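You operate a simulated robot arm through the tools that you are given. There is no shell and no other tool. Be economical: measure what you need, move in short steps, check, and stop when the job is done.

The job below is to be done with a simulated two-armed robot. You get a single attempt, and the scene is never put back.

TASK
Dose the card's strokes at 40 ml a stroke, then switch the dosing pump off.
Fine: switch it on and zero the counter first; leave the lance in the tub.

It is judged by the outcome, as a careful person would: the job done as asked, and still so three seconds after it is handed in. It fails if anything else is knocked over, pushed out of place, dropped, spilled or broken.

THE ROBOT
Two 6-joint arms with three-finger grippers on one trunk, on a base that drives. Base frame: it is fixed to the floor where the robot stands at the start and does not move with it; the origin is under the middle of the robot, x ahead of it, y to its left, z up. Units: mm, degrees, N and s.
The left shoulder is at the start at [40, 148, 1342], the right one opposite. Each reaches about 753 mm from its shoulder. Places, roughly: black stop button of the skid [1900, 1700, 1400]; blue padlock of the skid (5x3x9 cm) [1000, 900, 700]; blue-handled jug of the skid [2000, 1000, 750]; blue-lidded tub [700, 300, 900]; dosing card [800, 100, 1200]; dosing pump rocker [600, 0, 1300]; drum cock [900, 800, 700]; drum rocker [1000, 900, 1200]; fill rocker [1000, 900, 1200]; lid of the blue-lidded tub [800, 200, 1000]; litres knob [2200, 1400, 1300]; mix time knob [2100, 1500, 1300]; powder rocker [900, 800, 1200]; pump speed knob [2000, 1600, 1300]; red stop button of the skid [2000, 1600, 1400]; reset button of the skid [1800, 1700, 1400]. Payload 2.69 kg a hand.
The TCP of each hand is the grasp point between the finger pads, 29 mm short of the fingertips. In the tool frame z runs along the fingers and y along their closing line. The gripper opens to 120 mm. The gripper's body begins 78 mm behind the TCP.
Orientation is told as [roll, pitch, yaw] about the base's x, y, z axes, in that order, counted from this pose: with the fingers straight down and closing along the base's y, the tool's x points along the base's -x, its y along +y and its z along -z.

THE INTERFACE
- The arms move only by the tool nudge_tool. It takes "left_increments", "right_increments" or both (then of equal length, played together; a hand with none holds still); each is a list of rows, each a list of 7 numbers: the shift along the base's x, y, z in mm, then the turn, a rotation vector about the base's x, y, z in degrees, then the closure, from 0 (fully open) to 1 (shut). In form: [[tx, ty, tz, wx, wy, wz, gripper], ...]. A call has 1 to 10 rows; each row shifts and turns the commanded pose from where the row before left it. A row lasts 0.2 s, in which the tool goes at most 50 mm and 8.6 degrees; a call with a longer step from one row to the next is refused whole, and so is a gripper value outside its range. A pose out of reach is approached as far as the arm can. The call stops where the force on the tool passes 40 N (or 10 N more than at its start, if that is more) or the arm is blocked; 0.2 s more then pass. The fingers move at their own pace and stop on an object; they squeeze with about 37 N. The grip force told is the motor's: it shows also when the fingers shut on nothing. Time passes only in rows, and 0.2 s behind the last, so rows that do not move let the fingers close. It gives the time, the measured TCP pose, the force on the tool (base axes), the opening and the grip force at its end, in the units of the frame above (readings bear some noise), with the torque about the TCP (base axes, N m) and any sound that the robot's microphone picked up.
- Cameras (640 x 400 px; columns grow to the right, rows downward): "scene" is now at [89.7, -0.4, 1541.1]; the picture's right is [0.01, -1.00, 0.00], its down [-0.84, -0.01, -0.54] and it looks along [0.54, 0.00, -0.84] (base axes); focal length 278 px, centre (320, 200). "left" rides on the left gripper at [63, 0, -104] in its tool frame; the picture's right is [0.00, 1.00, 0.00], its down [-0.83, 0.00, -0.56] and it looks along [-0.56, 0.00, 0.83] (tool axes); focal length 275 px, centre (320, 200). "right" rides on the right gripper at [63, 0, -104] in its tool frame; the picture's right is [0.00, 1.00, 0.00], its down [-0.83, 0.00, -0.56] and it looks along [-0.56, 0.00, 0.83] (tool axes); focal length 275 px, centre (320, 200). There is no depth. A picture from a camera that has moved, and an enlarged one, comes with that camera's place and axes in the base frame and with its lens.
- get_image(camera): a new picture of that camera. The clock stands still meanwhile.
- move_column(by): slides the trunk up (or, below 0, down) by that many mm; the arms and the scene camera ride with it, the base frame stays. It gives what a move gives, with no picture.
- steer(legs): drives the robot by 1 to 6 legs, each [ahead, turn to the left] in mm and degrees, along the robot's own axes; the way and the turn of a leg run together, so that a leg with both is an arc; at most 1500 mm and 180 degrees a leg. The arms and the cameras ride along, it lands a little off, and it stops where it bumps. It gives what a move gives.
- turn_head(pan, tilt): turns the head with the scene camera to pan (to the left, within 86 degrees either way) and tilt (down, from -29 to 69), counted from straight ahead of the robot. It gives what a move gives.
- zoom(camera, box): a new picture of the part [left, top, right, bottom] of that camera's present view, enlarged. The clock stands still meanwhile.
- job_done(): hands the job in; it is judged then, once.

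Go step by step. Nothing tells you exact positions but the pictures and the camera data: compare them with the known pose of the tool, close in by small moves and look again before you grip or let go. The budget is 120 turns and 108 pictures, counting those below and the enlarged ones. Unless the task says otherwise, let go and move clear before handing in, and close with one line.

The tools are called after "Emit:" as a command line: name --argument value ..., lists and objects as JSON in quotes. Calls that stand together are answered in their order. nudge_tool: Moves the arms, as the interface text tells. Its arguments: {"type":"object","properties":{"left_increments":{"type":"array","items":{"type":"array","items":{"type":"number"}}},"right_increments":{"type":"array","items":{"type":"array","items":{"type":"number"}}}},"required":[]} The other tools are called the same way: move_column (by) slides the trunk up or down; steer (legs) drives the base; turn_head (pan, tilt) turns the head that bears the scene camera; get_image (camera) takes a picture; zoom (camera, box) takes an enlarged picture of a part of a camera's view; job_done () hands the job in.

At the start:

```text
time_s: 0.0
left_tool_pos: [490.2, 231.9, 1000.0]
left_tcp_rot: [0.1, 0.0, 0.0]
left_contact_force: [-0.6, 0.0, 0.0]
left_moment: [0.01, 0.0, -0.01]
left_opening: 120.1
left_gripper_force: 0.0
right_tool_pos: [492.4, -118.0, 999.3]
right_tcp_rot: [-0.1, -0.1, 0.0]
right_contact_force: [0.0, 0.0, -0.6]
right_moment: [-0.06, 0.04, -0.01]
right_opening: 120.0
right_gripper_force: 0.1
trunk travel left (down, up): [-468.0, 29.0]
robot x, y, heading: [0.9, 0.5, -0.1]
head pan, tilt: [0.4, 57.6]
```

scene: 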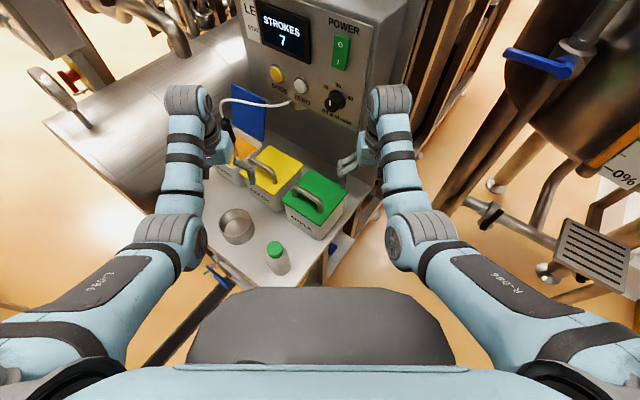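
right: 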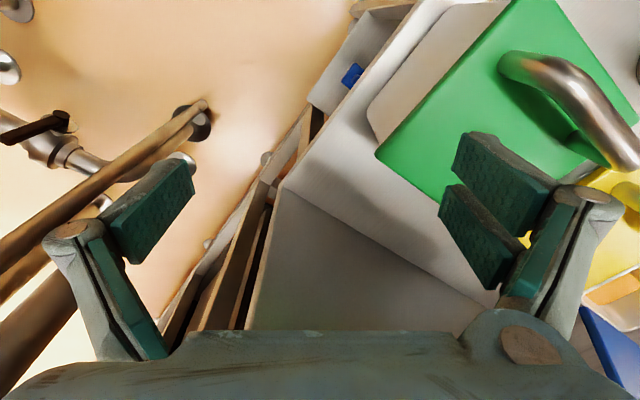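
left: 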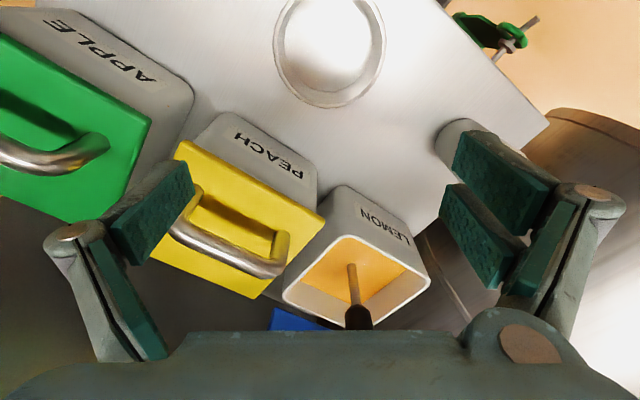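

I see the dosing pump panel ahead with a strokes display, green rocker, yellow and white buttons and a knob. I tilt the head up to look at the panel and card.

Emit:
turn_head --pan 0 --tilt 25

Emit:
get_image --camera "scene"

```text
time_s: 1.0
left_tool_pos: [489.7, 231.3, 999.1]
left_tcp_rot: [0.1, 0.0, 0.0]
left_contact_force: [1.0, 0.0, -0.8]
left_moment: [0.01, 0.01, 0.0]
left_opening: 120.2
left_gripper_force: 0.1
right_tool_pos: [493.0, -118.6, 999.7]
right_tcp_rot: [0.0, -0.1, 0.1]
right_contact_force: [-0.1, 0.7, -0.4]
right_moment: [-0.02, 0.0, 0.0]
right_opening: 119.9
right_gripper_force: 0.1
trunk travel left (down, up): [-468.0, 29.0]
robot x, y, heading: [-0.5, 2.2, 0.1]
head pan, tilt: [0.0, 25.0]
```

```text
104 pictures are left
camera scene: at [112.5, -0.9, 1588.2], right [0.0, -1.0, 0.0], down [-0.42, 0.0, -0.91], along [0.91, 0.0, -0.42], focal length 278 px, centre (320, 200)
```

scene: 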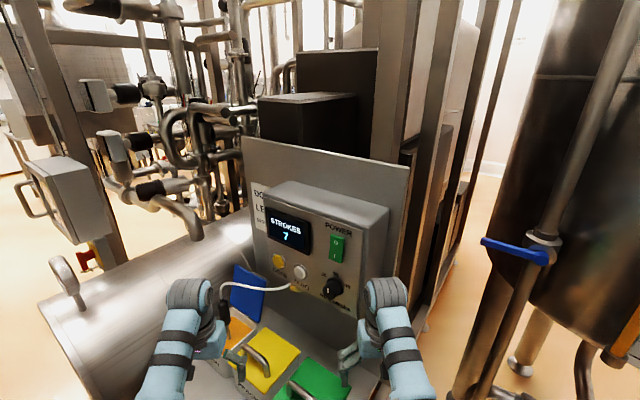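

Emit:
zoom --camera "scene" --box '[230, 170, 390, 270]'

Emit:
zoom --camera "scene" --box '[300, 230, 380, 310]'

Emit:
zoom --camera "scene" --box '[235, 175, 285, 235]'

```text
4.00 times, centred on (310, 220) of scene
camera zoom: at [112.5, -0.9, 1588.2], right [0.0, -1.0, 0.0], down [-0.42, 0.0, -0.91], along [0.91, 0.0, -0.42], focal length 1111 px, centre (360, 120)
```

zoom: 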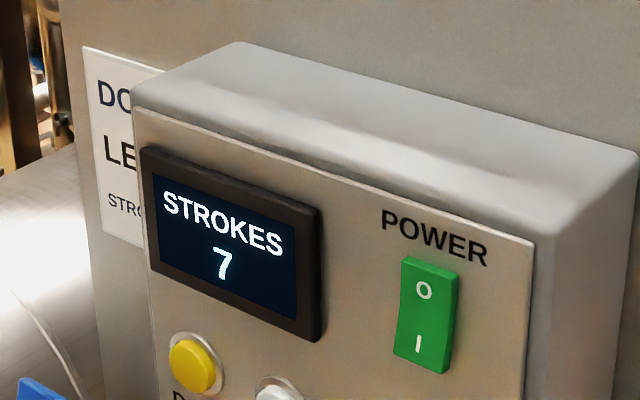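

```text
5.00 times, centred on (340, 270) of scene
camera zoom: at [112.5, -0.9, 1588.2], right [0.0, -1.0, 0.0], down [-0.42, 0.0, -0.91], along [0.91, 0.0, -0.42], focal length 1389 px, centre (220, -150)
```

zoom: 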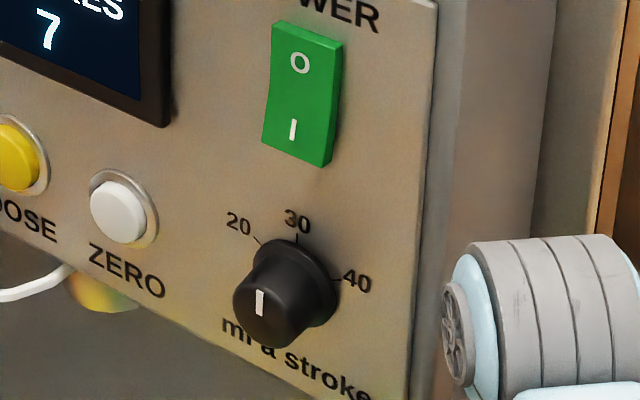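

```text
6.67 times, centred on (260, 205) of scene
camera zoom: at [112.5, -0.9, 1588.2], right [0.0, -1.0, 0.0], down [-0.42, 0.0, -0.91], along [0.91, 0.0, -0.42], focal length 1852 px, centre (720, 167)
```

zoom: 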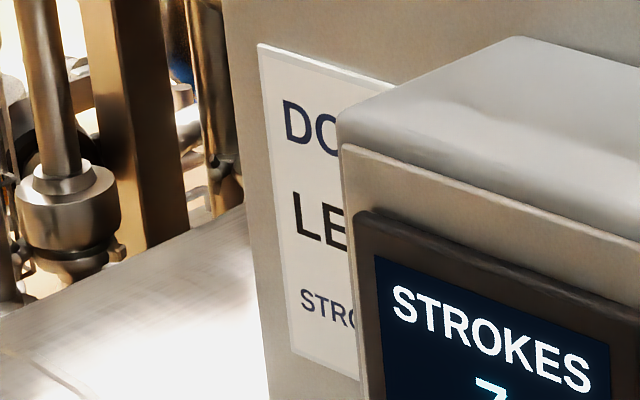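

The card is partly hidden behind the pump box (its left side shows), and the power rocker is in the off position or unclear. I raise the left hand, back and up, to look at the card with its camera.

Emit:
nudge_tool --left_increments '[[-20, 15, 40, 0, 0, 0, 0], [-20, 15, 40, 0, -8, 0, 0], [-10, 15, 40, 0, -8, 0, 0], [-10, 15, 40, 0, -8, 0, 0], [-10, 15, 30, 0, -8, 0, 0], [0, 15, 20, 0, -8, 0, 0], [0, 10, 0, 0, 0, -8, 0], [0, 10, 0, 0, 0, -8, 0], [0, 10, 0, 0, 0, -8, 0]]'

Emit:
get_image --camera "left"

```text
time_s: 3.0
left_tool_pos: [477.8, 364.9, 1154.8]
left_tcp_rot: [-0.1, -40.1, -24.0]
left_contact_force: [-0.3, 1.1, -0.7]
left_moment: [0.01, -0.01, -0.01]
left_opening: 119.9
left_gripper_force: 0.0
left hand out of reach, approached as far as the arm can: row 1, 2, 3
right_tool_pos: [492.0, -117.6, 999.8]
right_tcp_rot: [0.0, -0.1, 0.0]
right_contact_force: [0.4, 0.2, 1.0]
right_moment: [-0.04, 0.01, 0.01]
right_opening: 119.9
right_gripper_force: 0.0
trunk travel left (down, up): [-468.0, 29.0]
robot x, y, heading: [-0.1, 1.3, 0.1]
head pan, tilt: [0.0, 25.0]
```

```text
100 pictures are left
camera left: at [372.9, 412.1, 1193.7], right [0.41, 0.91, 0.0], down [0.25, -0.12, 0.96], along [0.88, -0.39, -0.28], focal length 275 px, centre (320, 200)
```

left: 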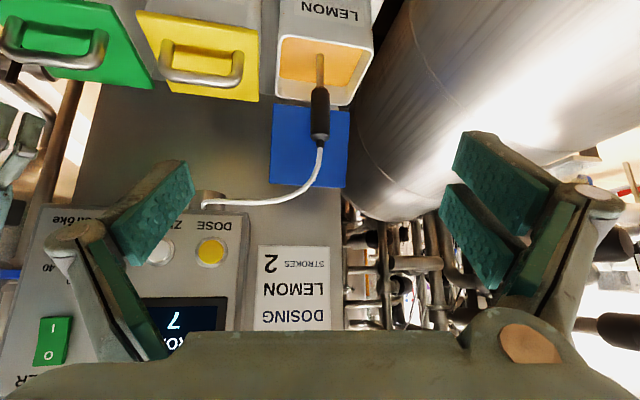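

Emit:
zoom --camera "left" --box '[250, 240, 350, 340]'

Emit:
zoom --camera "left" --box '[0, 190, 250, 390]'

```text
4.00 times, centred on (300, 290) of left
camera zoom: at [372.9, 412.1, 1193.7], right [0.41, 0.91, 0.0], down [0.25, -0.12, 0.96], along [0.88, -0.39, -0.28], focal length 1101 px, centre (400, -160)
```

zoom: 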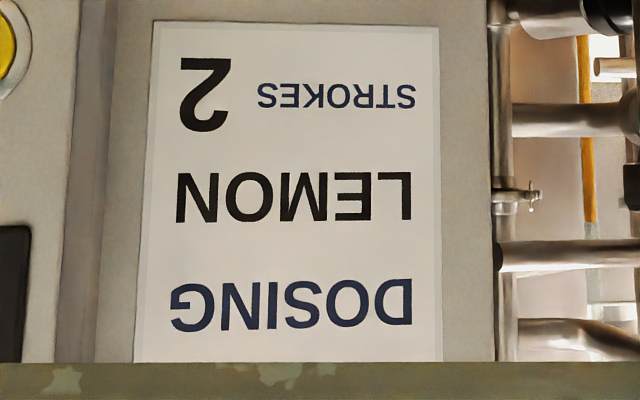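

```text
2.00 times, centred on (125, 290) of left
camera zoom: at [372.9, 412.1, 1193.7], right [0.41, 0.91, 0.0], down [0.25, -0.12, 0.96], along [0.88, -0.39, -0.28], focal length 551 px, centre (710, 20)
```

zoom: 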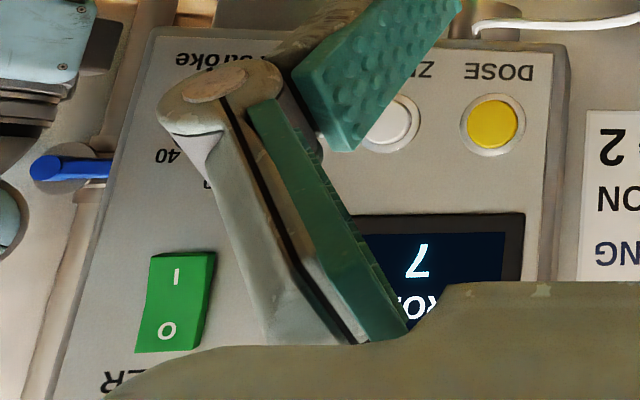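

The card says 2 strokes of lemon, and the lance is in the lemon tub. By triangulation the panel is vertical, yawed about 37° towards +y: DOSE ≈ (678,104,1156), ZERO ≈ (635,47,1156), rocker ≈ (576,-33,1265), knob ≈ (570,-28,1165). I swing the left hand in front of the knob for a closer look and draw the right arm aside.

Emit:
nudge_tool --left_increments '[[-10, -45, 10, 0, 0, -6.5, 0], [-6, -45, 10, 0, 0, -6.5, 0], [0, -45, 10, 0, 0, 0, 0], [0, -45, 10, 0, 0, 0, 0], [0, -45, 0, 0, 0, 0, 0], [0, -45, 0, 0, 0, 0, 0], [0, -40, 0, 0, 0, 0, 0]]' --right_increments '[[-20, -25, 0, 0, 0, 0, 0], [-20, -25, 0, 0, 0, 0, 0], [-20, -25, 0, 0, 0, 0, 0], [0, -25, 0, 0, 0, 0, 0], [0, 0, 0, 0, 0, 0, 0], [0, 0, 0, 0, 0, 0, 0], [0, 0, 0, 0, 0, 0, 0]]'

Emit:
get_image --camera "left"

Emit:
get_image --camera "scene"

```text
time_s: 4.6
left_tool_pos: [493.1, 83.6, 1152.1]
left_tcp_rot: [0.1, -40.1, -37.2]
left_contact_force: [0.1, -0.8, 0.1]
left_moment: [0.07, 0.0, -0.01]
left_opening: 119.9
left_gripper_force: 0.0
left hand out of reach, approached as far as the arm can: row 4, 5, 6
right_tool_pos: [457.4, -215.7, 972.4]
right_tcp_rot: [0.2, 0.0, 0.0]
right_contact_force: [0.7, -0.2, 0.0]
right_moment: [0.01, 0.02, 0.0]
right_opening: 120.1
right_gripper_force: 0.1
right hand out of reach, approached as far as the arm can: row 1, 2, 3
trunk travel left (down, up): [-468.0, 29.0]
robot x, y, heading: [2.5, 0.3, 0.1]
head pan, tilt: [0.0, 25.0]
```

```text
97 pictures are left
camera left: at [401.6, 152.4, 1191.1], right [0.61, 0.8, 0.01], down [0.22, -0.17, 0.96], along [0.77, -0.58, -0.28], focal length 275 px, centre (320, 200)
```

left: 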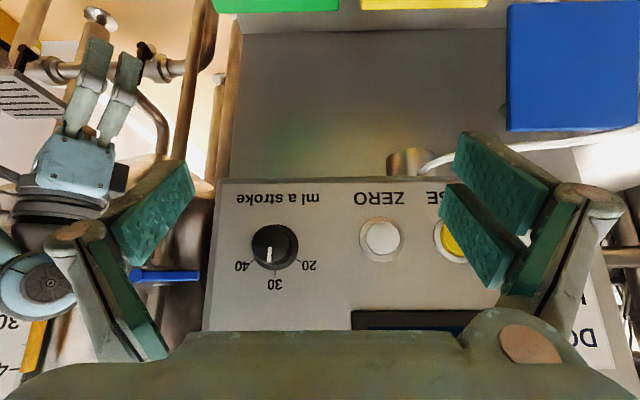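

```text
96 pictures are left
camera scene: at [112.2, -5.4, 1588.3], right [0.0, -1.0, 0.0], down [-0.42, 0.0, -0.91], along [0.91, 0.0, -0.42], focal length 278 px, centre (320, 200)
```

scene: 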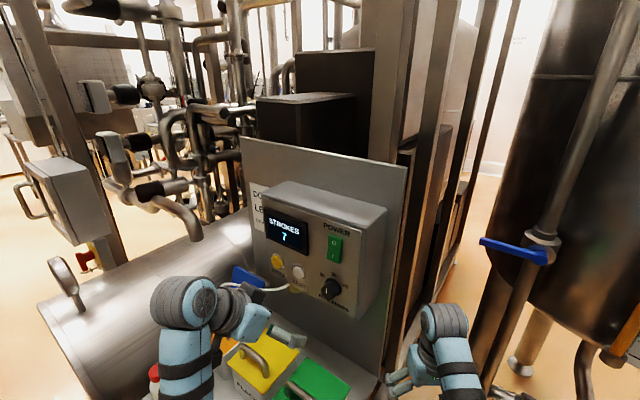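

Emit:
zoom --camera "left" --box '[220, 200, 330, 300]'

Emit:
zoom --camera "scene" --box '[310, 215, 360, 305]'

```text
4.00 times, centred on (275, 250) of left
camera zoom: at [401.6, 152.4, 1191.1], right [0.61, 0.8, 0.01], down [0.22, -0.17, 0.96], along [0.77, -0.58, -0.28], focal length 1101 px, centre (500, 0)
```

zoom: 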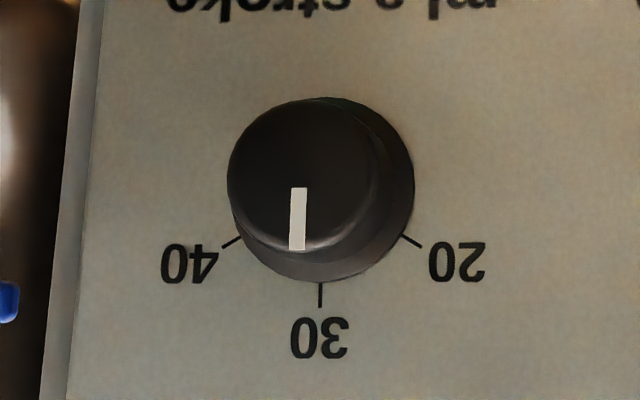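

```text
4.44 times, centred on (335, 260) of scene
camera zoom: at [112.2, -5.4, 1588.3], right [0.0, -1.0, 0.0], down [-0.42, 0.0, -0.91], along [0.91, 0.0, -0.42], focal length 1235 px, centre (253, -67)
```

zoom: 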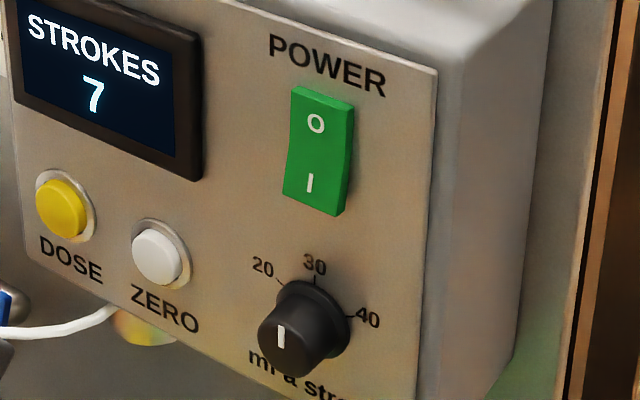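

The knob points at 30; 40 lies about 60° clockwise. The rocker's I end stands proud, so it's off now. I back the base 50 mm for arm room.

Emit:
steer --legs '[[-50, 0]]'

```text
time_s: 5.5
left_tool_pos: [451.4, 86.9, 1146.8]
left_tcp_rot: [-0.4, -39.7, -36.7]
left_contact_force: [0.6, -0.4, -0.8]
left_moment: [-0.03, 0.09, -0.07]
left_opening: 119.9
left_gripper_force: 0.0
right_tool_pos: [415.6, -213.6, 968.8]
right_tcp_rot: [-0.1, 0.6, -0.2]
right_contact_force: [0.6, 0.5, -1.6]
right_moment: [-0.02, 0.12, 0.01]
right_opening: 119.9
right_gripper_force: 0.0
trunk travel left (down, up): [-468.0, 29.0]
robot x, y, heading: [-50.4, -2.7, -0.2]
head pan, tilt: [0.0, 25.0]
```

Emit:
nudge_tool --left_increments '[[11, -12, 17, -5, -6.7, 0, 1], [11, -12, 17, -5, -6.7, 0, 1], [11, -12, 17, -5, -6.7, 0, 1], [11, -13, 17, -5, -6.7, 0, 1], [10, -13, 17, -5, -6.7, 0, 1], [10, -13, 17, -5, -6.7, 0, 1], [0, 0, 0, 0, 0, 0, 1]]'

Emit:
get_image --camera "left"

Emit:
get_image --camera "scene"

```text
time_s: 7.1
left_tool_pos: [509.9, 17.7, 1254.3]
left_tcp_rot: [92.8, -88.8, -129.2]
left_contact_force: [0.4, 0.3, -0.4]
left_moment: [-0.01, 0.01, -0.01]
left_opening: 0.1
left_gripper_force: 28.1
right_tool_pos: [407.5, -212.5, 971.8]
right_tcp_rot: [-0.1, 0.0, -0.1]
right_contact_force: [-0.5, -0.8, -0.2]
right_moment: [0.0, -0.03, 0.03]
right_opening: 119.7
right_gripper_force: 0.0
trunk travel left (down, up): [-468.0, 29.0]
robot x, y, heading: [-50.2, 1.7, -0.2]
head pan, tilt: [0.0, 25.0]
```

```text
93 pictures are left
camera left: at [427.3, 80.0, 1190.8], right [0.59, 0.8, 0.03], down [-0.46, 0.31, 0.83], along [0.66, -0.5, 0.56], focal length 275 px, centre (320, 200)
```

left: 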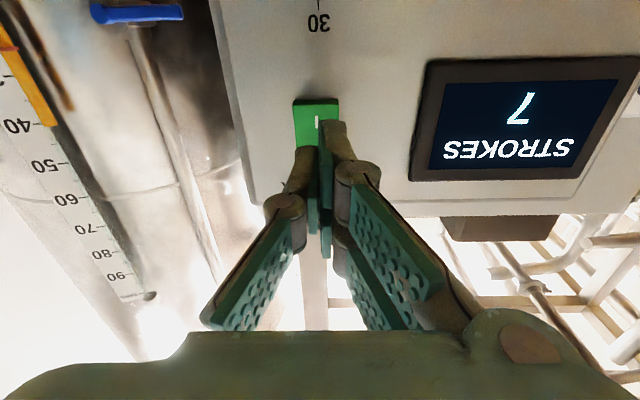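

```text
92 pictures are left
camera scene: at [61.8, -0.9, 1588.3], right [0.0, -1.0, 0.0], down [-0.42, 0.0, -0.91], along [0.91, 0.0, -0.42], focal length 278 px, centre (320, 200)
```

scene: 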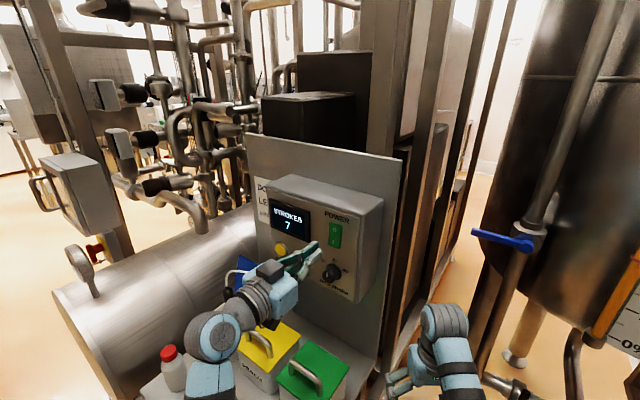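

Emit:
nudge_tool --left_increments '[[24, -18, -6, 0, 0, 0, 1], [12, -9, 0, 0, 0, 0, 1], [3.2, -2.4, 0, 0, 0, 0, 1], [3.2, -2.4, 0, 0, 0, 0, 1], [1.6, -1.2, 0, 0, 0, 0, 1]]'

Emit:
get_image --camera "left"

```text
time_s: 8.3
left_tool_pos: [554.2, -8.8, 1243.1]
left_tcp_rot: [69.0, -88.7, -105.1]
left_contact_force: [-5.7, 6.2, -3.0]
left_moment: [-0.05, 0.05, 0.06]
left_opening: 5.9
left_gripper_force: 28.5
right_tool_pos: [406.6, -214.3, 973.6]
right_tcp_rot: [0.0, 0.1, -0.1]
right_contact_force: [0.3, 0.2, 0.4]
right_moment: [0.02, 0.01, -0.01]
right_opening: 119.9
right_gripper_force: 0.1
trunk travel left (down, up): [-468.0, 29.0]
robot x, y, heading: [-49.2, -0.2, 0.1]
head pan, tilt: [0.0, 25.0]
```

```text
91 pictures are left
camera left: at [470.7, 53.1, 1181.3], right [0.59, 0.81, 0.03], down [-0.46, 0.3, 0.84], along [0.67, -0.5, 0.55], focal length 275 px, centre (320, 200)
```

left: 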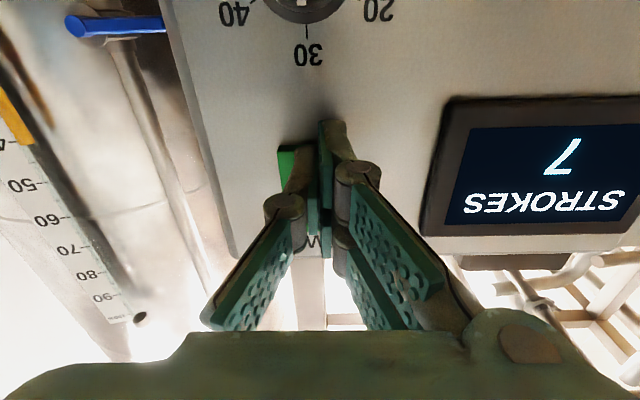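

Slightly off to the rocker's left edge with the fingers wedged apart. I back out, then correct sideways and up.

Emit:
nudge_tool --left_increments '[[-24, 18, 0, 0, 0, 0, 1], [-3.6, -4.8, 5, 0, 0, 0, 1], [0, 0, 0, 0, 0, 0, 1]]'

Emit:
get_image --camera "left"

Emit:
zoom --camera "scene" --box '[260, 190, 380, 300]'

```text
time_s: 9.1
left_tool_pos: [529.8, 7.8, 1254.5]
left_tcp_rot: [87.6, -87.4, -123.4]
left_contact_force: [1.0, 0.3, 0.0]
left_moment: [0.01, 0.0, 0.0]
left_opening: 0.0
left_gripper_force: 28.6
right_tool_pos: [407.4, -213.7, 971.7]
right_tcp_rot: [0.0, 0.0, -0.1]
right_contact_force: [0.4, -0.3, 0.1]
right_moment: [0.05, -0.02, -0.01]
right_opening: 119.9
right_gripper_force: 0.0
trunk travel left (down, up): [-468.0, 29.0]
robot x, y, heading: [-51.6, 0.6, -0.1]
head pan, tilt: [0.0, 25.0]
```

```text
90 pictures are left
camera left: at [447.6, 69.9, 1191.8], right [0.58, 0.81, 0.05], down [-0.47, 0.29, 0.83], along [0.66, -0.51, 0.55], focal length 275 px, centre (320, 200)
```

left: 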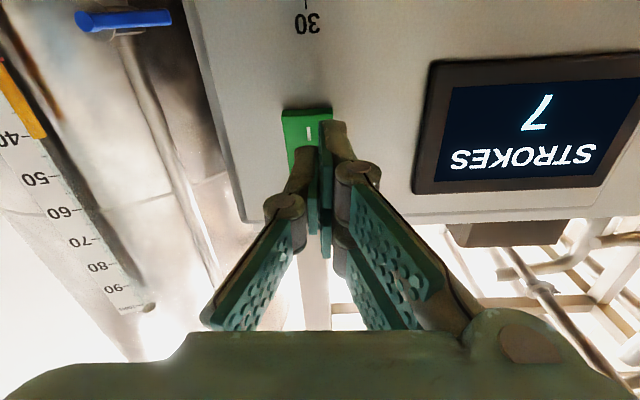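

```text
3.64 times, centred on (320, 245) of scene
camera zoom: at [62.9, -1.5, 1588.2], right [0.0, -1.0, 0.0], down [-0.42, 0.0, -0.91], along [0.91, 0.0, -0.42], focal length 1010 px, centre (320, 36)
```

zoom: 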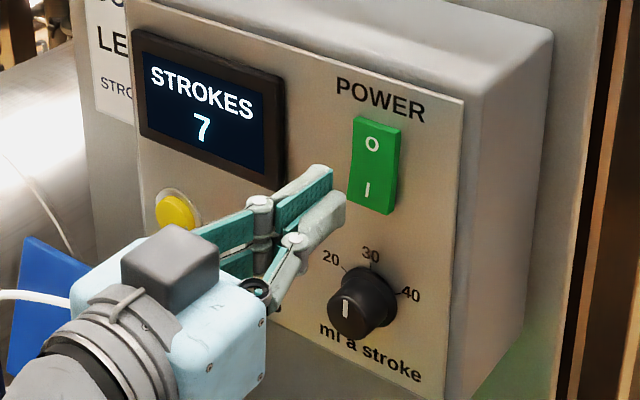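

Emit:
nudge_tool --left_increments '[[-4.8, -6.4, -4, 0, 0, 0, 1], [16, -12, 0, 0, 0, 0, 1], [6.4, -4.8, 0, 0, 0, 0, 1], [2, -1.5, 0, 0, 0, 0, 1], [2, -1.5, 0, 0, 0, 0, 1], [2, -1.5, 0, 0, 0, 0, 1]]'

Emit:
get_image --camera "left"

```text
time_s: 10.7
left_tool_pos: [558.4, -1.5, 1232.1]
left_tcp_rot: [61.0, -85.8, -95.1]
left_contact_force: [-0.6, 0.4, 0.5]
left_moment: [0.03, 0.01, 0.01]
left_opening: 0.1
left_gripper_force: 28.6
right_tool_pos: [408.4, -214.1, 972.5]
right_tcp_rot: [0.0, 0.0, -0.1]
right_contact_force: [0.8, 0.3, 0.5]
right_moment: [0.03, 0.02, -0.02]
right_opening: 120.0
right_gripper_force: 0.0
trunk travel left (down, up): [-468.0, 29.0]
robot x, y, heading: [-47.9, 3.4, -0.0]
head pan, tilt: [0.0, 25.0]
stopped in row 6 (left hand): the arm was blocked; the commanded pose is now the measured one
```

```text
88 pictures are left
camera left: at [473.7, 61.0, 1173.4], right [0.56, 0.82, 0.07], down [-0.47, 0.25, 0.85], along [0.68, -0.51, 0.52], focal length 275 px, centre (320, 200)
```

left: 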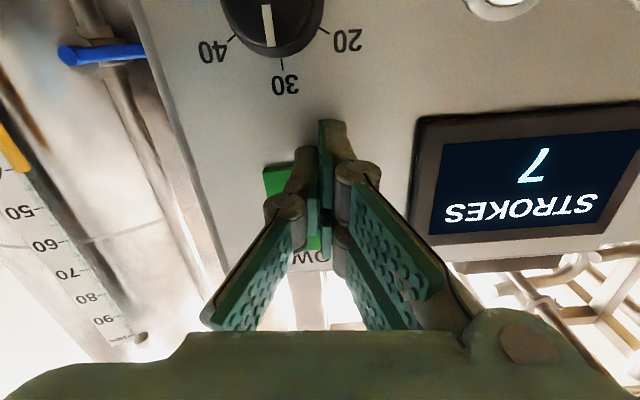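

Emit:
get_image --camera "scene"

Emit:
zoom --camera "scene" --box '[260, 190, 380, 300]'

```text
87 pictures are left
camera scene: at [62.4, -1.4, 1588.3], right [0.0, -1.0, 0.0], down [-0.42, 0.0, -0.91], along [0.91, 0.0, -0.42], focal length 278 px, centre (320, 200)
```

scene: 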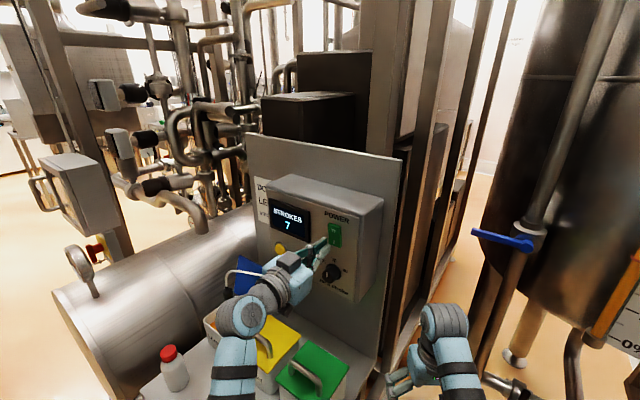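

```text
3.64 times, centred on (320, 245) of scene
camera zoom: at [62.4, -1.4, 1588.3], right [0.0, -1.0, 0.0], down [-0.42, 0.0, -0.91], along [0.91, 0.0, -0.42], focal length 1010 px, centre (320, 36)
```

zoom: 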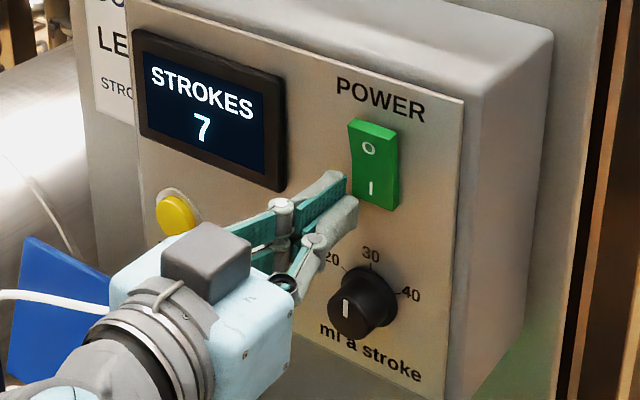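

The rocker has flipped: its O end now stands proud, so the pump is on. I back off and move in front of the ZERO button.

Emit:
nudge_tool --left_increments '[[-32, 24, 0, 0, 0, 0, 1], [18, 22, -24, -4.7, 0.4, -2.5, 1], [18, 22, -24, 0, 0, 0, 1], [18, 22, -24, 0, 0, 0, 1], [0, 0, 0, 0, 0, 0, 1]]'

Emit:
get_image --camera "left"

Emit:
zoom --camera "scene" --box '[260, 190, 380, 300]'

```text
time_s: 11.9
left_tool_pos: [578.8, 85.7, 1158.2]
left_tcp_rot: [-125.0, -89.4, 88.4]
left_contact_force: [0.3, -1.0, -0.4]
left_moment: [0.01, 0.02, -0.03]
left_opening: 0.0
left_gripper_force: 28.7
right_tool_pos: [407.2, -214.4, 972.7]
right_tcp_rot: [0.1, 0.0, 0.0]
right_contact_force: [0.1, -0.2, 0.3]
right_moment: [-0.03, -0.01, 0.01]
right_opening: 119.8
right_gripper_force: 0.0
trunk travel left (down, up): [-468.0, 29.0]
robot x, y, heading: [-48.7, -0.6, 0.0]
head pan, tilt: [0.0, 25.0]
```

```text
85 pictures are left
camera left: at [496.0, 147.5, 1094.9], right [0.6, 0.8, 0.0], down [-0.45, 0.34, 0.83], along [0.66, -0.49, 0.56], focal length 275 px, centre (320, 200)
```

left: 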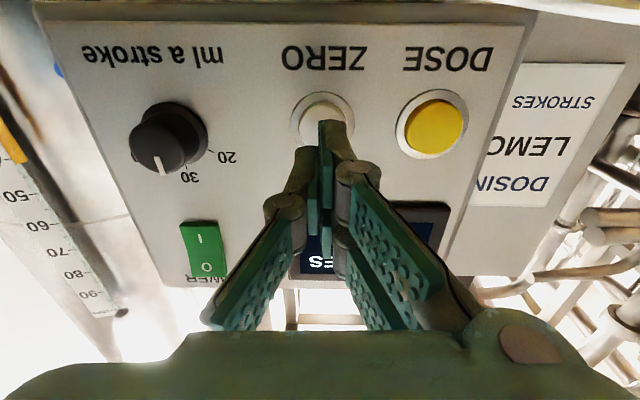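

```text
3.64 times, centred on (320, 245) of scene
camera zoom: at [61.8, -1.2, 1588.3], right [0.0, -1.0, 0.0], down [-0.42, 0.0, -0.91], along [0.91, 0.0, -0.42], focal length 1010 px, centre (320, 36)
```

zoom: 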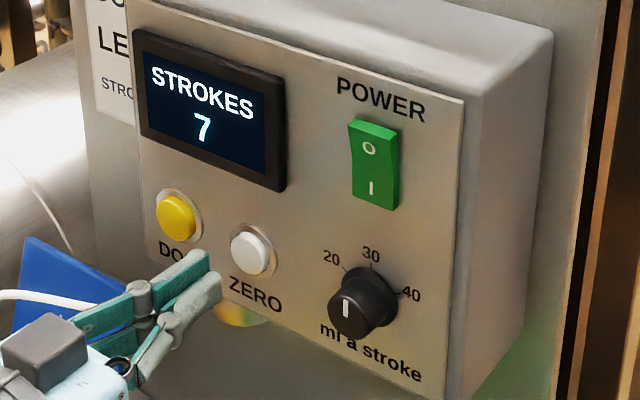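

Emit:
nudge_tool --left_increments '[[16, -12, -5, 0, 0, 0, 1], [9.6, -7.2, 0, 0, 0, 0, 1], [3.2, -2.4, 0, 0, 0, 0, 1], [1.6, -1.2, 0, 0, 0, 0, 1], [1.6, -1.2, 0, 0, 0, 0, 1]]'

Emit:
zoom --camera "scene" --box '[260, 190, 380, 300]'

```text
time_s: 13.1
left_tool_pos: [611.9, 63.9, 1155.7]
left_tcp_rot: [-125.2, -89.3, 88.5]
left_contact_force: [-3.3, 1.3, -2.0]
left_moment: [0.03, 0.06, -0.02]
left_opening: 5.8
left_gripper_force: 28.2
right_tool_pos: [406.4, -213.7, 973.6]
right_tcp_rot: [-0.1, 0.0, -0.1]
right_contact_force: [-0.1, 0.1, 0.7]
right_moment: [0.01, 0.02, 0.04]
right_opening: 120.2
right_gripper_force: 0.1
trunk travel left (down, up): [-468.0, 29.0]
robot x, y, heading: [-48.7, -3.4, 0.0]
head pan, tilt: [0.0, 25.0]
heard: click
```

```text
3.64 times, centred on (320, 245) of scene
camera zoom: at [61.4, -0.4, 1588.3], right [0.0, -1.0, 0.0], down [-0.42, 0.0, -0.91], along [0.91, 0.0, -0.42], focal length 1010 px, centre (320, 36)
```

zoom: 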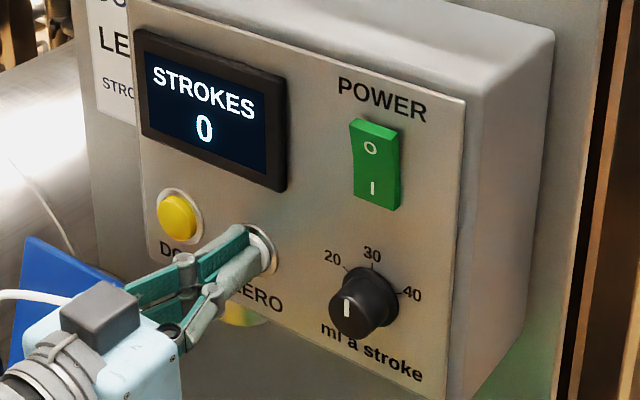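

The counter reads 0. Now I back off and line up with the knob, fingers open about 66 mm.

Emit:
nudge_tool --left_increments '[[-32, 24, 0, 0, 0, 0, 1], [-23, -24, 2, 0, 0, 0, 0.45], [-23, -24, 2, 0, 0, 0, 0.45], [-23, -24, 3, 0, 0, 0, 0.45], [0, 0, 0, 0, 0, 0, 0.45]]'

Emit:
get_image --camera "left"

Emit:
zoom --camera "scene" --box '[260, 190, 380, 300]'

```text
time_s: 14.3
left_tool_pos: [512.8, 20.6, 1162.8]
left_tcp_rot: [158.8, -89.7, 164.6]
left_contact_force: [-0.1, 1.3, -0.1]
left_moment: [-0.03, -0.01, -0.01]
left_opening: 66.2
left_gripper_force: 0.1
right_tool_pos: [407.3, -214.4, 972.8]
right_tcp_rot: [0.0, 0.0, -0.1]
right_contact_force: [-0.1, -0.2, -1.2]
right_moment: [-0.04, 0.0, 0.01]
right_opening: 120.2
right_gripper_force: 0.0
trunk travel left (down, up): [-468.0, 29.0]
robot x, y, heading: [-49.5, 2.0, -0.0]
head pan, tilt: [0.0, 25.0]
```

```text
82 pictures are left
camera left: at [429.2, 81.9, 1099.9], right [0.6, 0.8, 0.01], down [-0.45, 0.33, 0.83], along [0.66, -0.5, 0.56], focal length 275 px, centre (320, 200)
```

left: 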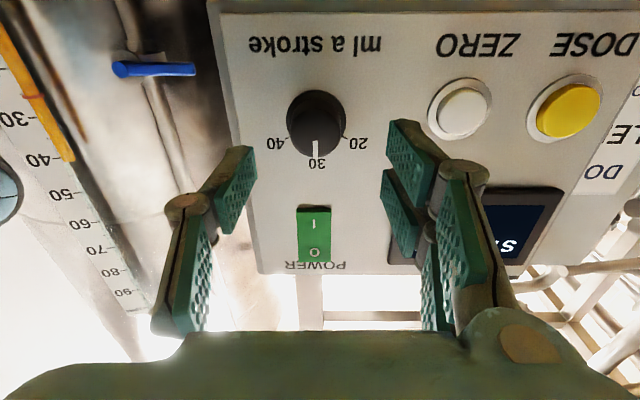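

```text
3.64 times, centred on (320, 245) of scene
camera zoom: at [62.4, -0.2, 1588.3], right [0.0, -1.0, 0.0], down [-0.42, 0.0, -0.91], along [0.91, 0.0, -0.42], focal length 1010 px, centre (320, 36)
```

zoom: 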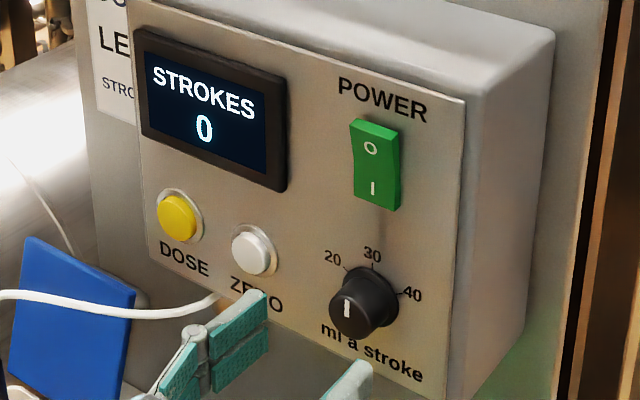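

Emit:
nudge_tool --left_increments '[[14, -13, -1, 0, 0, 0, 0.45], [16, -12, 0, 0, 0, 0, 0.45], [8, -6, 0, 0, 0, 0, 0.45], [0, 0, 0, 0, 0, 0, 0.45]]'

Emit:
get_image --camera "left"

Emit:
zoom --camera "scene" --box '[260, 190, 380, 300]'

```text
time_s: 15.3
left_tool_pos: [550.9, -4.4, 1158.4]
left_tcp_rot: [61.3, -89.4, -97.4]
left_contact_force: [0.9, 0.0, -0.3]
left_moment: [0.01, 0.0, -0.02]
left_opening: 66.1
left_gripper_force: 0.0
right_tool_pos: [407.9, -213.7, 972.7]
right_tcp_rot: [0.0, 0.0, -0.1]
right_contact_force: [0.3, -0.4, 1.0]
right_moment: [0.0, -0.02, -0.02]
right_opening: 120.0
right_gripper_force: 0.1
trunk travel left (down, up): [-468.0, 29.0]
robot x, y, heading: [-48.9, -0.3, -0.0]
head pan, tilt: [0.0, 25.0]
```

```text
80 pictures are left
camera left: at [467.9, 56.3, 1095.1], right [0.59, 0.81, 0.01], down [-0.45, 0.32, 0.83], along [0.67, -0.5, 0.55], focal length 275 px, centre (320, 200)
```

left: 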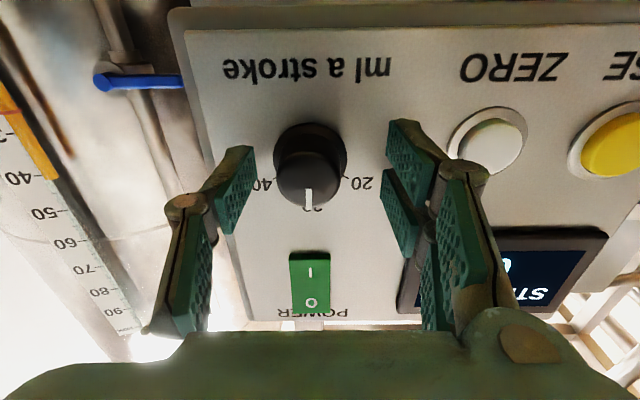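

```text
3.64 times, centred on (320, 245) of scene
camera zoom: at [61.9, -1.0, 1588.3], right [0.0, -1.0, 0.0], down [-0.42, 0.0, -0.91], along [0.91, 0.0, -0.42], focal length 1010 px, centre (320, 36)
```

zoom: 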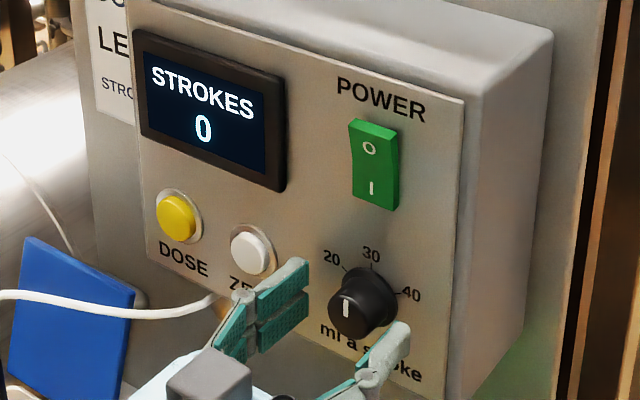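

Emit:
nudge_tool --left_increments '[[1.8, -7.6, 3, 0, 0, 0, 0.45], [0, 0, 0, 0, 0, 0, 0.6], [0, 0, 0, 0, 0, 0, 0.6]]'

Emit:
get_image --camera "left"

```text
time_s: 16.1
left_tool_pos: [554.9, -6.0, 1158.5]
left_tcp_rot: [59.3, -88.7, -95.0]
left_contact_force: [-0.2, -0.5, -0.2]
left_moment: [0.01, 0.01, 0.04]
left_opening: 47.8
left_gripper_force: 0.0
right_tool_pos: [408.8, -215.1, 972.6]
right_tcp_rot: [0.0, 0.0, -0.2]
right_contact_force: [-0.6, -0.7, 0.0]
right_moment: [0.01, 0.0, 0.0]
right_opening: 120.0
right_gripper_force: 0.0
trunk travel left (down, up): [-468.0, 29.0]
robot x, y, heading: [-50.3, 0.3, 0.1]
head pan, tilt: [0.0, 25.0]
```

```text
78 pictures are left
camera left: at [471.4, 55.5, 1096.0], right [0.58, 0.81, 0.03], down [-0.46, 0.3, 0.84], along [0.67, -0.5, 0.54], focal length 275 px, centre (320, 200)
```

left: 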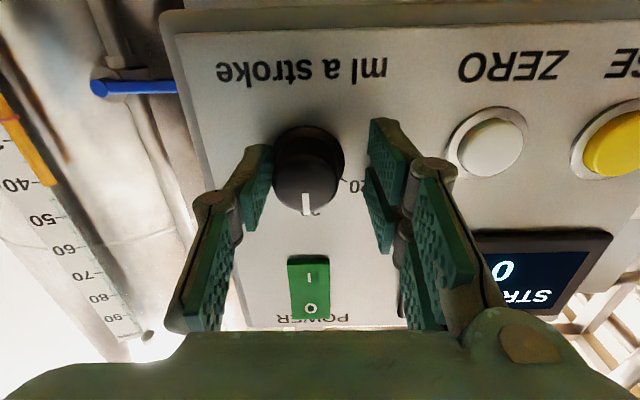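

Emit:
nudge_tool --left_increments '[[-2, -5, 2, -1.4, 0.5, -1.5, 0.55], [0, 0, 0, 0, 0, 0, 0.55]]'

```text
time_s: 16.7
left_tool_pos: [554.0, -12.1, 1159.0]
left_tcp_rot: [-45.0, -89.4, 7.7]
left_contact_force: [-0.2, 0.4, -0.4]
left_moment: [0.01, 0.01, -0.02]
left_opening: 54.0
left_gripper_force: 0.0
right_tool_pos: [408.5, -214.5, 972.1]
right_tcp_rot: [-0.1, 0.0, -0.1]
right_contact_force: [-0.3, 0.1, 0.2]
right_moment: [0.0, -0.01, 0.02]
right_opening: 120.3
right_gripper_force: 0.0
trunk travel left (down, up): [-468.0, 29.0]
robot x, y, heading: [-47.5, -2.9, -0.0]
head pan, tilt: [0.0, 25.0]
```

Emit:
nudge_tool --left_increments '[[-2, -3, 2, 0, 0, 0, 0.6], [0, 0, 0, 0, 0, 0, 0.6]]'

Emit:
get_image --camera "left"

```text
time_s: 17.3
left_tool_pos: [553.4, -10.1, 1162.7]
left_tcp_rot: [39.2, -89.5, -76.1]
left_contact_force: [-0.2, -0.5, 0.6]
left_moment: [-0.03, -0.01, -0.04]
left_opening: 48.0
left_gripper_force: 0.0
right_tool_pos: [407.6, -214.0, 971.9]
right_tcp_rot: [0.1, 0.0, -0.1]
right_contact_force: [0.2, 0.1, -0.2]
right_moment: [0.02, 0.01, -0.02]
right_opening: 120.0
right_gripper_force: 0.1
trunk travel left (down, up): [-468.0, 29.0]
robot x, y, heading: [-50.7, 0.1, -0.1]
head pan, tilt: [0.0, 25.0]
```

```text
77 pictures are left
camera left: at [470.2, 51.4, 1100.1], right [0.6, 0.8, 0.01], down [-0.44, 0.32, 0.83], along [0.66, -0.51, 0.55], focal length 275 px, centre (320, 200)
```

left: 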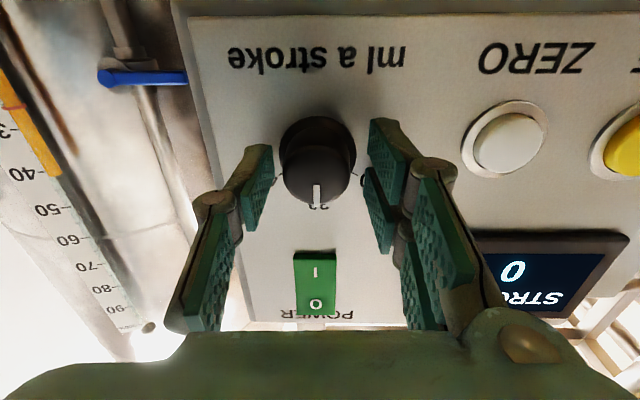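

Emit:
nudge_tool --left_increments '[[0, 0, 0, 0, 0, 0, 0.75], [0, 0, 0, 0, 0, 0, 1]]'

Emit:
get_image --camera "left"

Emit:
zoom --camera "scene" --box '[260, 190, 380, 300]'

```text
time_s: 17.9
left_tool_pos: [550.6, -12.2, 1163.2]
left_tcp_rot: [39.2, -89.5, -76.3]
left_contact_force: [-3.9, -3.2, 0.6]
left_moment: [0.18, 0.24, -0.35]
left_opening: 32.1
left_gripper_force: 44.9
right_tool_pos: [407.0, -215.6, 971.7]
right_tcp_rot: [0.1, 0.0, -0.1]
right_contact_force: [0.6, -0.8, 0.0]
right_moment: [-0.02, 0.01, 0.01]
right_opening: 119.9
right_gripper_force: 0.1
trunk travel left (down, up): [-468.0, 29.0]
robot x, y, heading: [-48.9, -0.5, -0.3]
head pan, tilt: [0.0, 25.0]
```

```text
76 pictures are left
camera left: at [469.2, 50.0, 1100.3], right [0.6, 0.8, 0.01], down [-0.44, 0.32, 0.84], along [0.66, -0.51, 0.55], focal length 275 px, centre (320, 200)
```

left: 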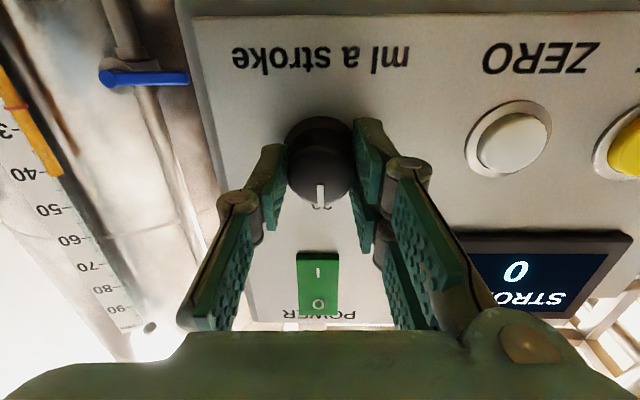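

```text
3.64 times, centred on (320, 245) of scene
camera zoom: at [61.1, -2.7, 1588.4], right [0.0, -1.0, 0.0], down [-0.42, 0.0, -0.91], along [0.91, 0.0, -0.42], focal length 1010 px, centre (320, 36)
```

zoom: 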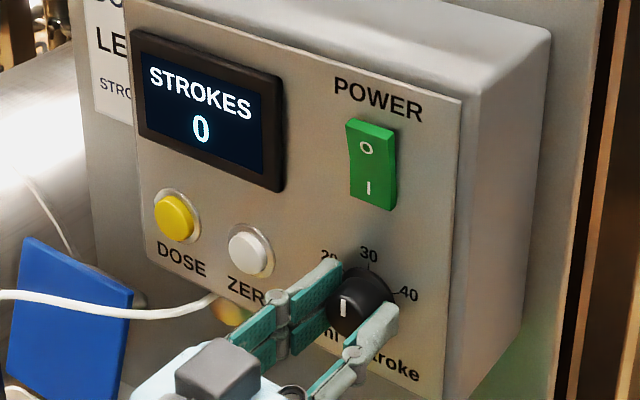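

Gripped at 32 mm. I turn a first 24° clockwise and check.

Emit:
nudge_tool --left_increments '[[0, 0, 0, 6.4, -4.8, 0, 1], [0, 0, 0, 6.4, -4.8, 0, 1], [0, 0, 0, 6.4, -4.8, 0, 1]]'

Emit:
get_image --camera "left"

Emit:
zoom --camera "scene" --box '[260, 190, 380, 300]'

```text
time_s: 18.7
left_tool_pos: [551.9, -11.9, 1162.3]
left_tcp_rot: [87.5, -65.6, -124.9]
left_contact_force: [7.5, -3.2, 18.8]
left_moment: [-0.54, -0.74, 0.11]
left_opening: 32.1
left_gripper_force: 45.1
right_tool_pos: [408.3, -214.7, 972.9]
right_tcp_rot: [0.1, -0.1, -0.1]
right_contact_force: [-0.5, 0.1, 0.2]
right_moment: [0.0, -0.01, 0.01]
right_opening: 120.0
right_gripper_force: 0.0
trunk travel left (down, up): [-468.0, 29.0]
robot x, y, heading: [-50.9, -0.2, -0.1]
head pan, tilt: [0.0, 25.0]
```

```text
74 pictures are left
camera left: at [484.2, 70.9, 1106.9], right [0.55, 0.72, 0.42], down [-0.64, 0.05, 0.77], along [0.53, -0.69, 0.49], focal length 275 px, centre (320, 200)
```

left: 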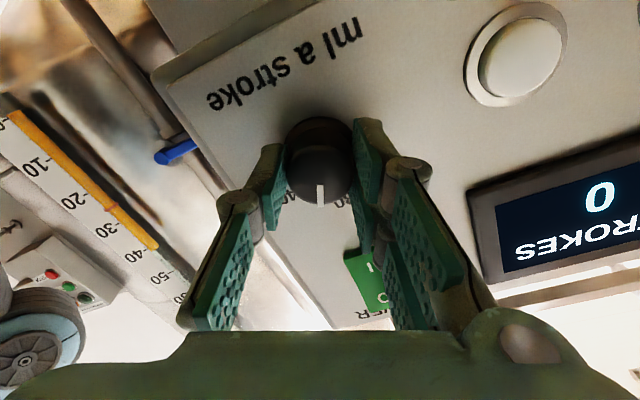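

```text
3.64 times, centred on (320, 245) of scene
camera zoom: at [60.8, -2.6, 1588.5], right [0.0, -1.0, 0.0], down [-0.42, 0.0, -0.91], along [0.91, 0.0, -0.42], focal length 1010 px, centre (320, 36)
```

zoom: 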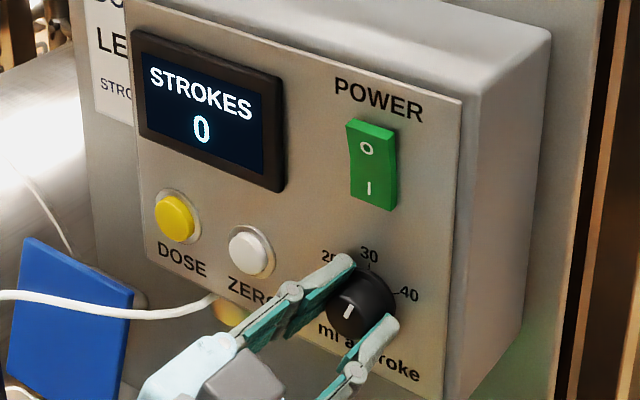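

Emit:
nudge_tool --left_increments '[[0, 0, 1, 5.84, -4.38, 0, 1], [0, 0, 1, 5.84, -4.38, 0, 1], [0, 0, 0, 5.84, -4.38, 0, 1]]'

```text
time_s: 19.5
left_tool_pos: [552.2, -11.2, 1162.9]
left_tcp_rot: [87.4, -43.8, -125.4]
left_contact_force: [2.7, -3.9, 12.6]
left_moment: [0.06, 0.08, 0.86]
left_opening: 32.0
left_gripper_force: 44.7
right_tool_pos: [407.2, -214.3, 972.8]
right_tcp_rot: [0.0, 0.0, 0.0]
right_contact_force: [-0.8, -0.3, 0.1]
right_moment: [-0.02, 0.01, 0.03]
right_opening: 120.0
right_gripper_force: 0.0
trunk travel left (down, up): [-468.0, 29.0]
robot x, y, heading: [-49.8, -3.3, -0.4]
head pan, tilt: [0.0, 25.0]
```

Emit:
nudge_tool --left_increments '[[0, 0, 0, 5.84, -4.38, 0, 1], [0, 0, 0, 5.84, -4.38, 0, 1]]'

Emit:
get_image --camera "left"

Emit:
zoom --camera "scene" --box '[290, 230, 370, 300]'

```text
time_s: 20.1
left_tool_pos: [551.7, -12.6, 1162.3]
left_tcp_rot: [87.4, -29.2, -125.8]
left_contact_force: [-4.5, -4.8, 1.5]
left_moment: [0.18, 0.22, 1.03]
left_opening: 32.2
left_gripper_force: 44.9
right_tool_pos: [407.2, -215.5, 972.4]
right_tcp_rot: [0.1, -0.1, -0.1]
right_contact_force: [0.2, -1.6, -0.3]
right_moment: [-0.03, 0.03, -0.01]
right_opening: 120.0
right_gripper_force: 0.0
trunk travel left (down, up): [-468.0, 29.0]
robot x, y, heading: [-49.3, -1.8, -0.1]
head pan, tilt: [0.0, 25.0]
```

```text
72 pictures are left
camera left: at [501.1, 94.3, 1136.3], right [0.32, 0.36, 0.88], down [-0.87, -0.26, 0.42], along [0.38, -0.89, 0.23], focal length 275 px, centre (320, 200)
```

left: 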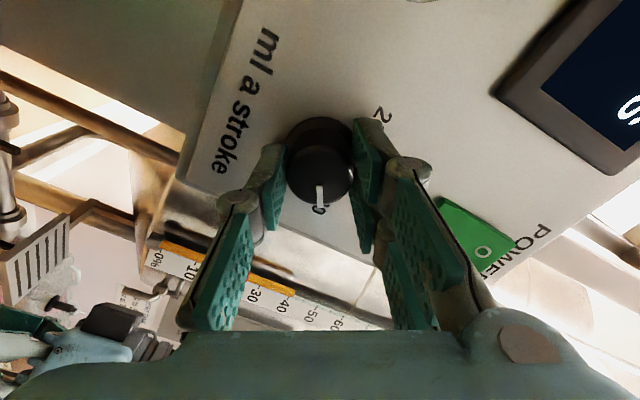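

```text
5.71 times, centred on (330, 265) of scene
camera zoom: at [60.4, -3.1, 1588.3], right [0.0, -1.0, 0.0], down [-0.42, 0.0, -0.91], along [0.91, 0.0, -0.42], focal length 1588 px, centre (263, -171)
```

zoom: 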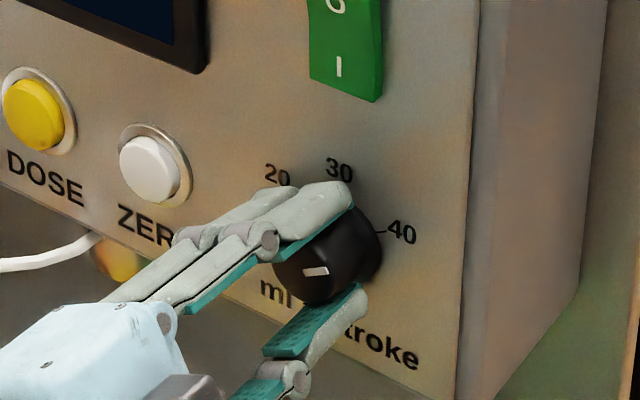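

Turned about 60°. I release, back off and check the pointer.

Emit:
nudge_tool --left_increments '[[0, 0, 0, 0, 0, 0, 0.55], [0, 0, 0, 0, 0, 0, 0.55], [-24, 18, 0, 0, 0, 0, 0.55], [-16, 12, 0, 0, 0, 0, 0.55]]'

Emit:
zoom --camera "left" --box '[200, 50, 440, 250]'

Emit:
zoom --camera "scene" --box '[290, 230, 370, 300]'

```text
time_s: 21.3
left_tool_pos: [523.9, 13.7, 1217.7]
left_tcp_rot: [93.3, -26.7, -128.9]
left_contact_force: [-0.4, 1.1, 0.1]
left_moment: [-0.06, 0.01, -0.02]
left_opening: 54.1
left_gripper_force: 0.0
right_tool_pos: [407.8, -210.6, 973.5]
right_tcp_rot: [-0.1, 0.0, 0.1]
right_contact_force: [-0.4, 0.0, -0.6]
right_moment: [-0.01, 0.0, -0.01]
right_opening: 119.7
right_gripper_force: 0.1
trunk travel left (down, up): [-468.0, 29.0]
robot x, y, heading: [-50.3, -1.2, -0.2]
head pan, tilt: [0.0, 25.0]
stopped in row 4 (left hand): the arm was blocked; the commanded pose is now the measured one
```

```text
2.00 times, centred on (320, 150) of left
camera zoom: at [477.1, 120.1, 1184.5], right [0.24, 0.38, 0.89], down [-0.91, -0.24, 0.34], along [0.35, -0.89, 0.29], focal length 551 px, centre (320, 300)
```

zoom: 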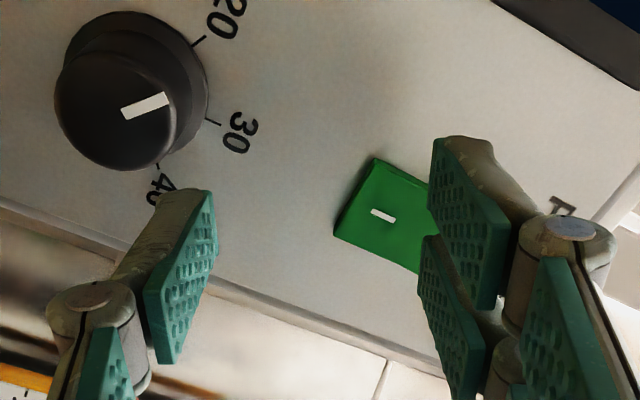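

```text
5.71 times, centred on (330, 265) of scene
camera zoom: at [61.8, 3.7, 1588.4], right [0.0, -1.0, 0.0], down [-0.42, 0.0, -0.91], along [0.91, 0.0, -0.42], focal length 1588 px, centre (263, -171)
```

zoom: 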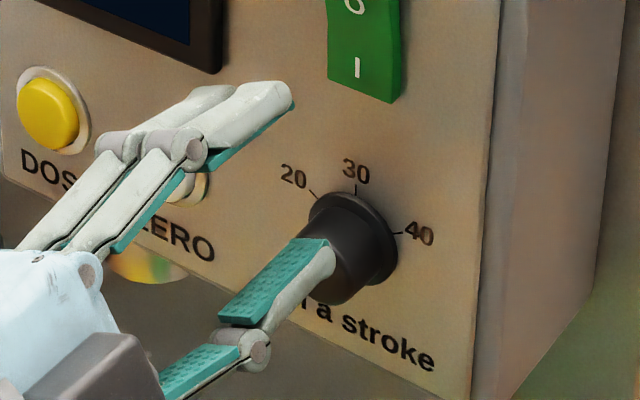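

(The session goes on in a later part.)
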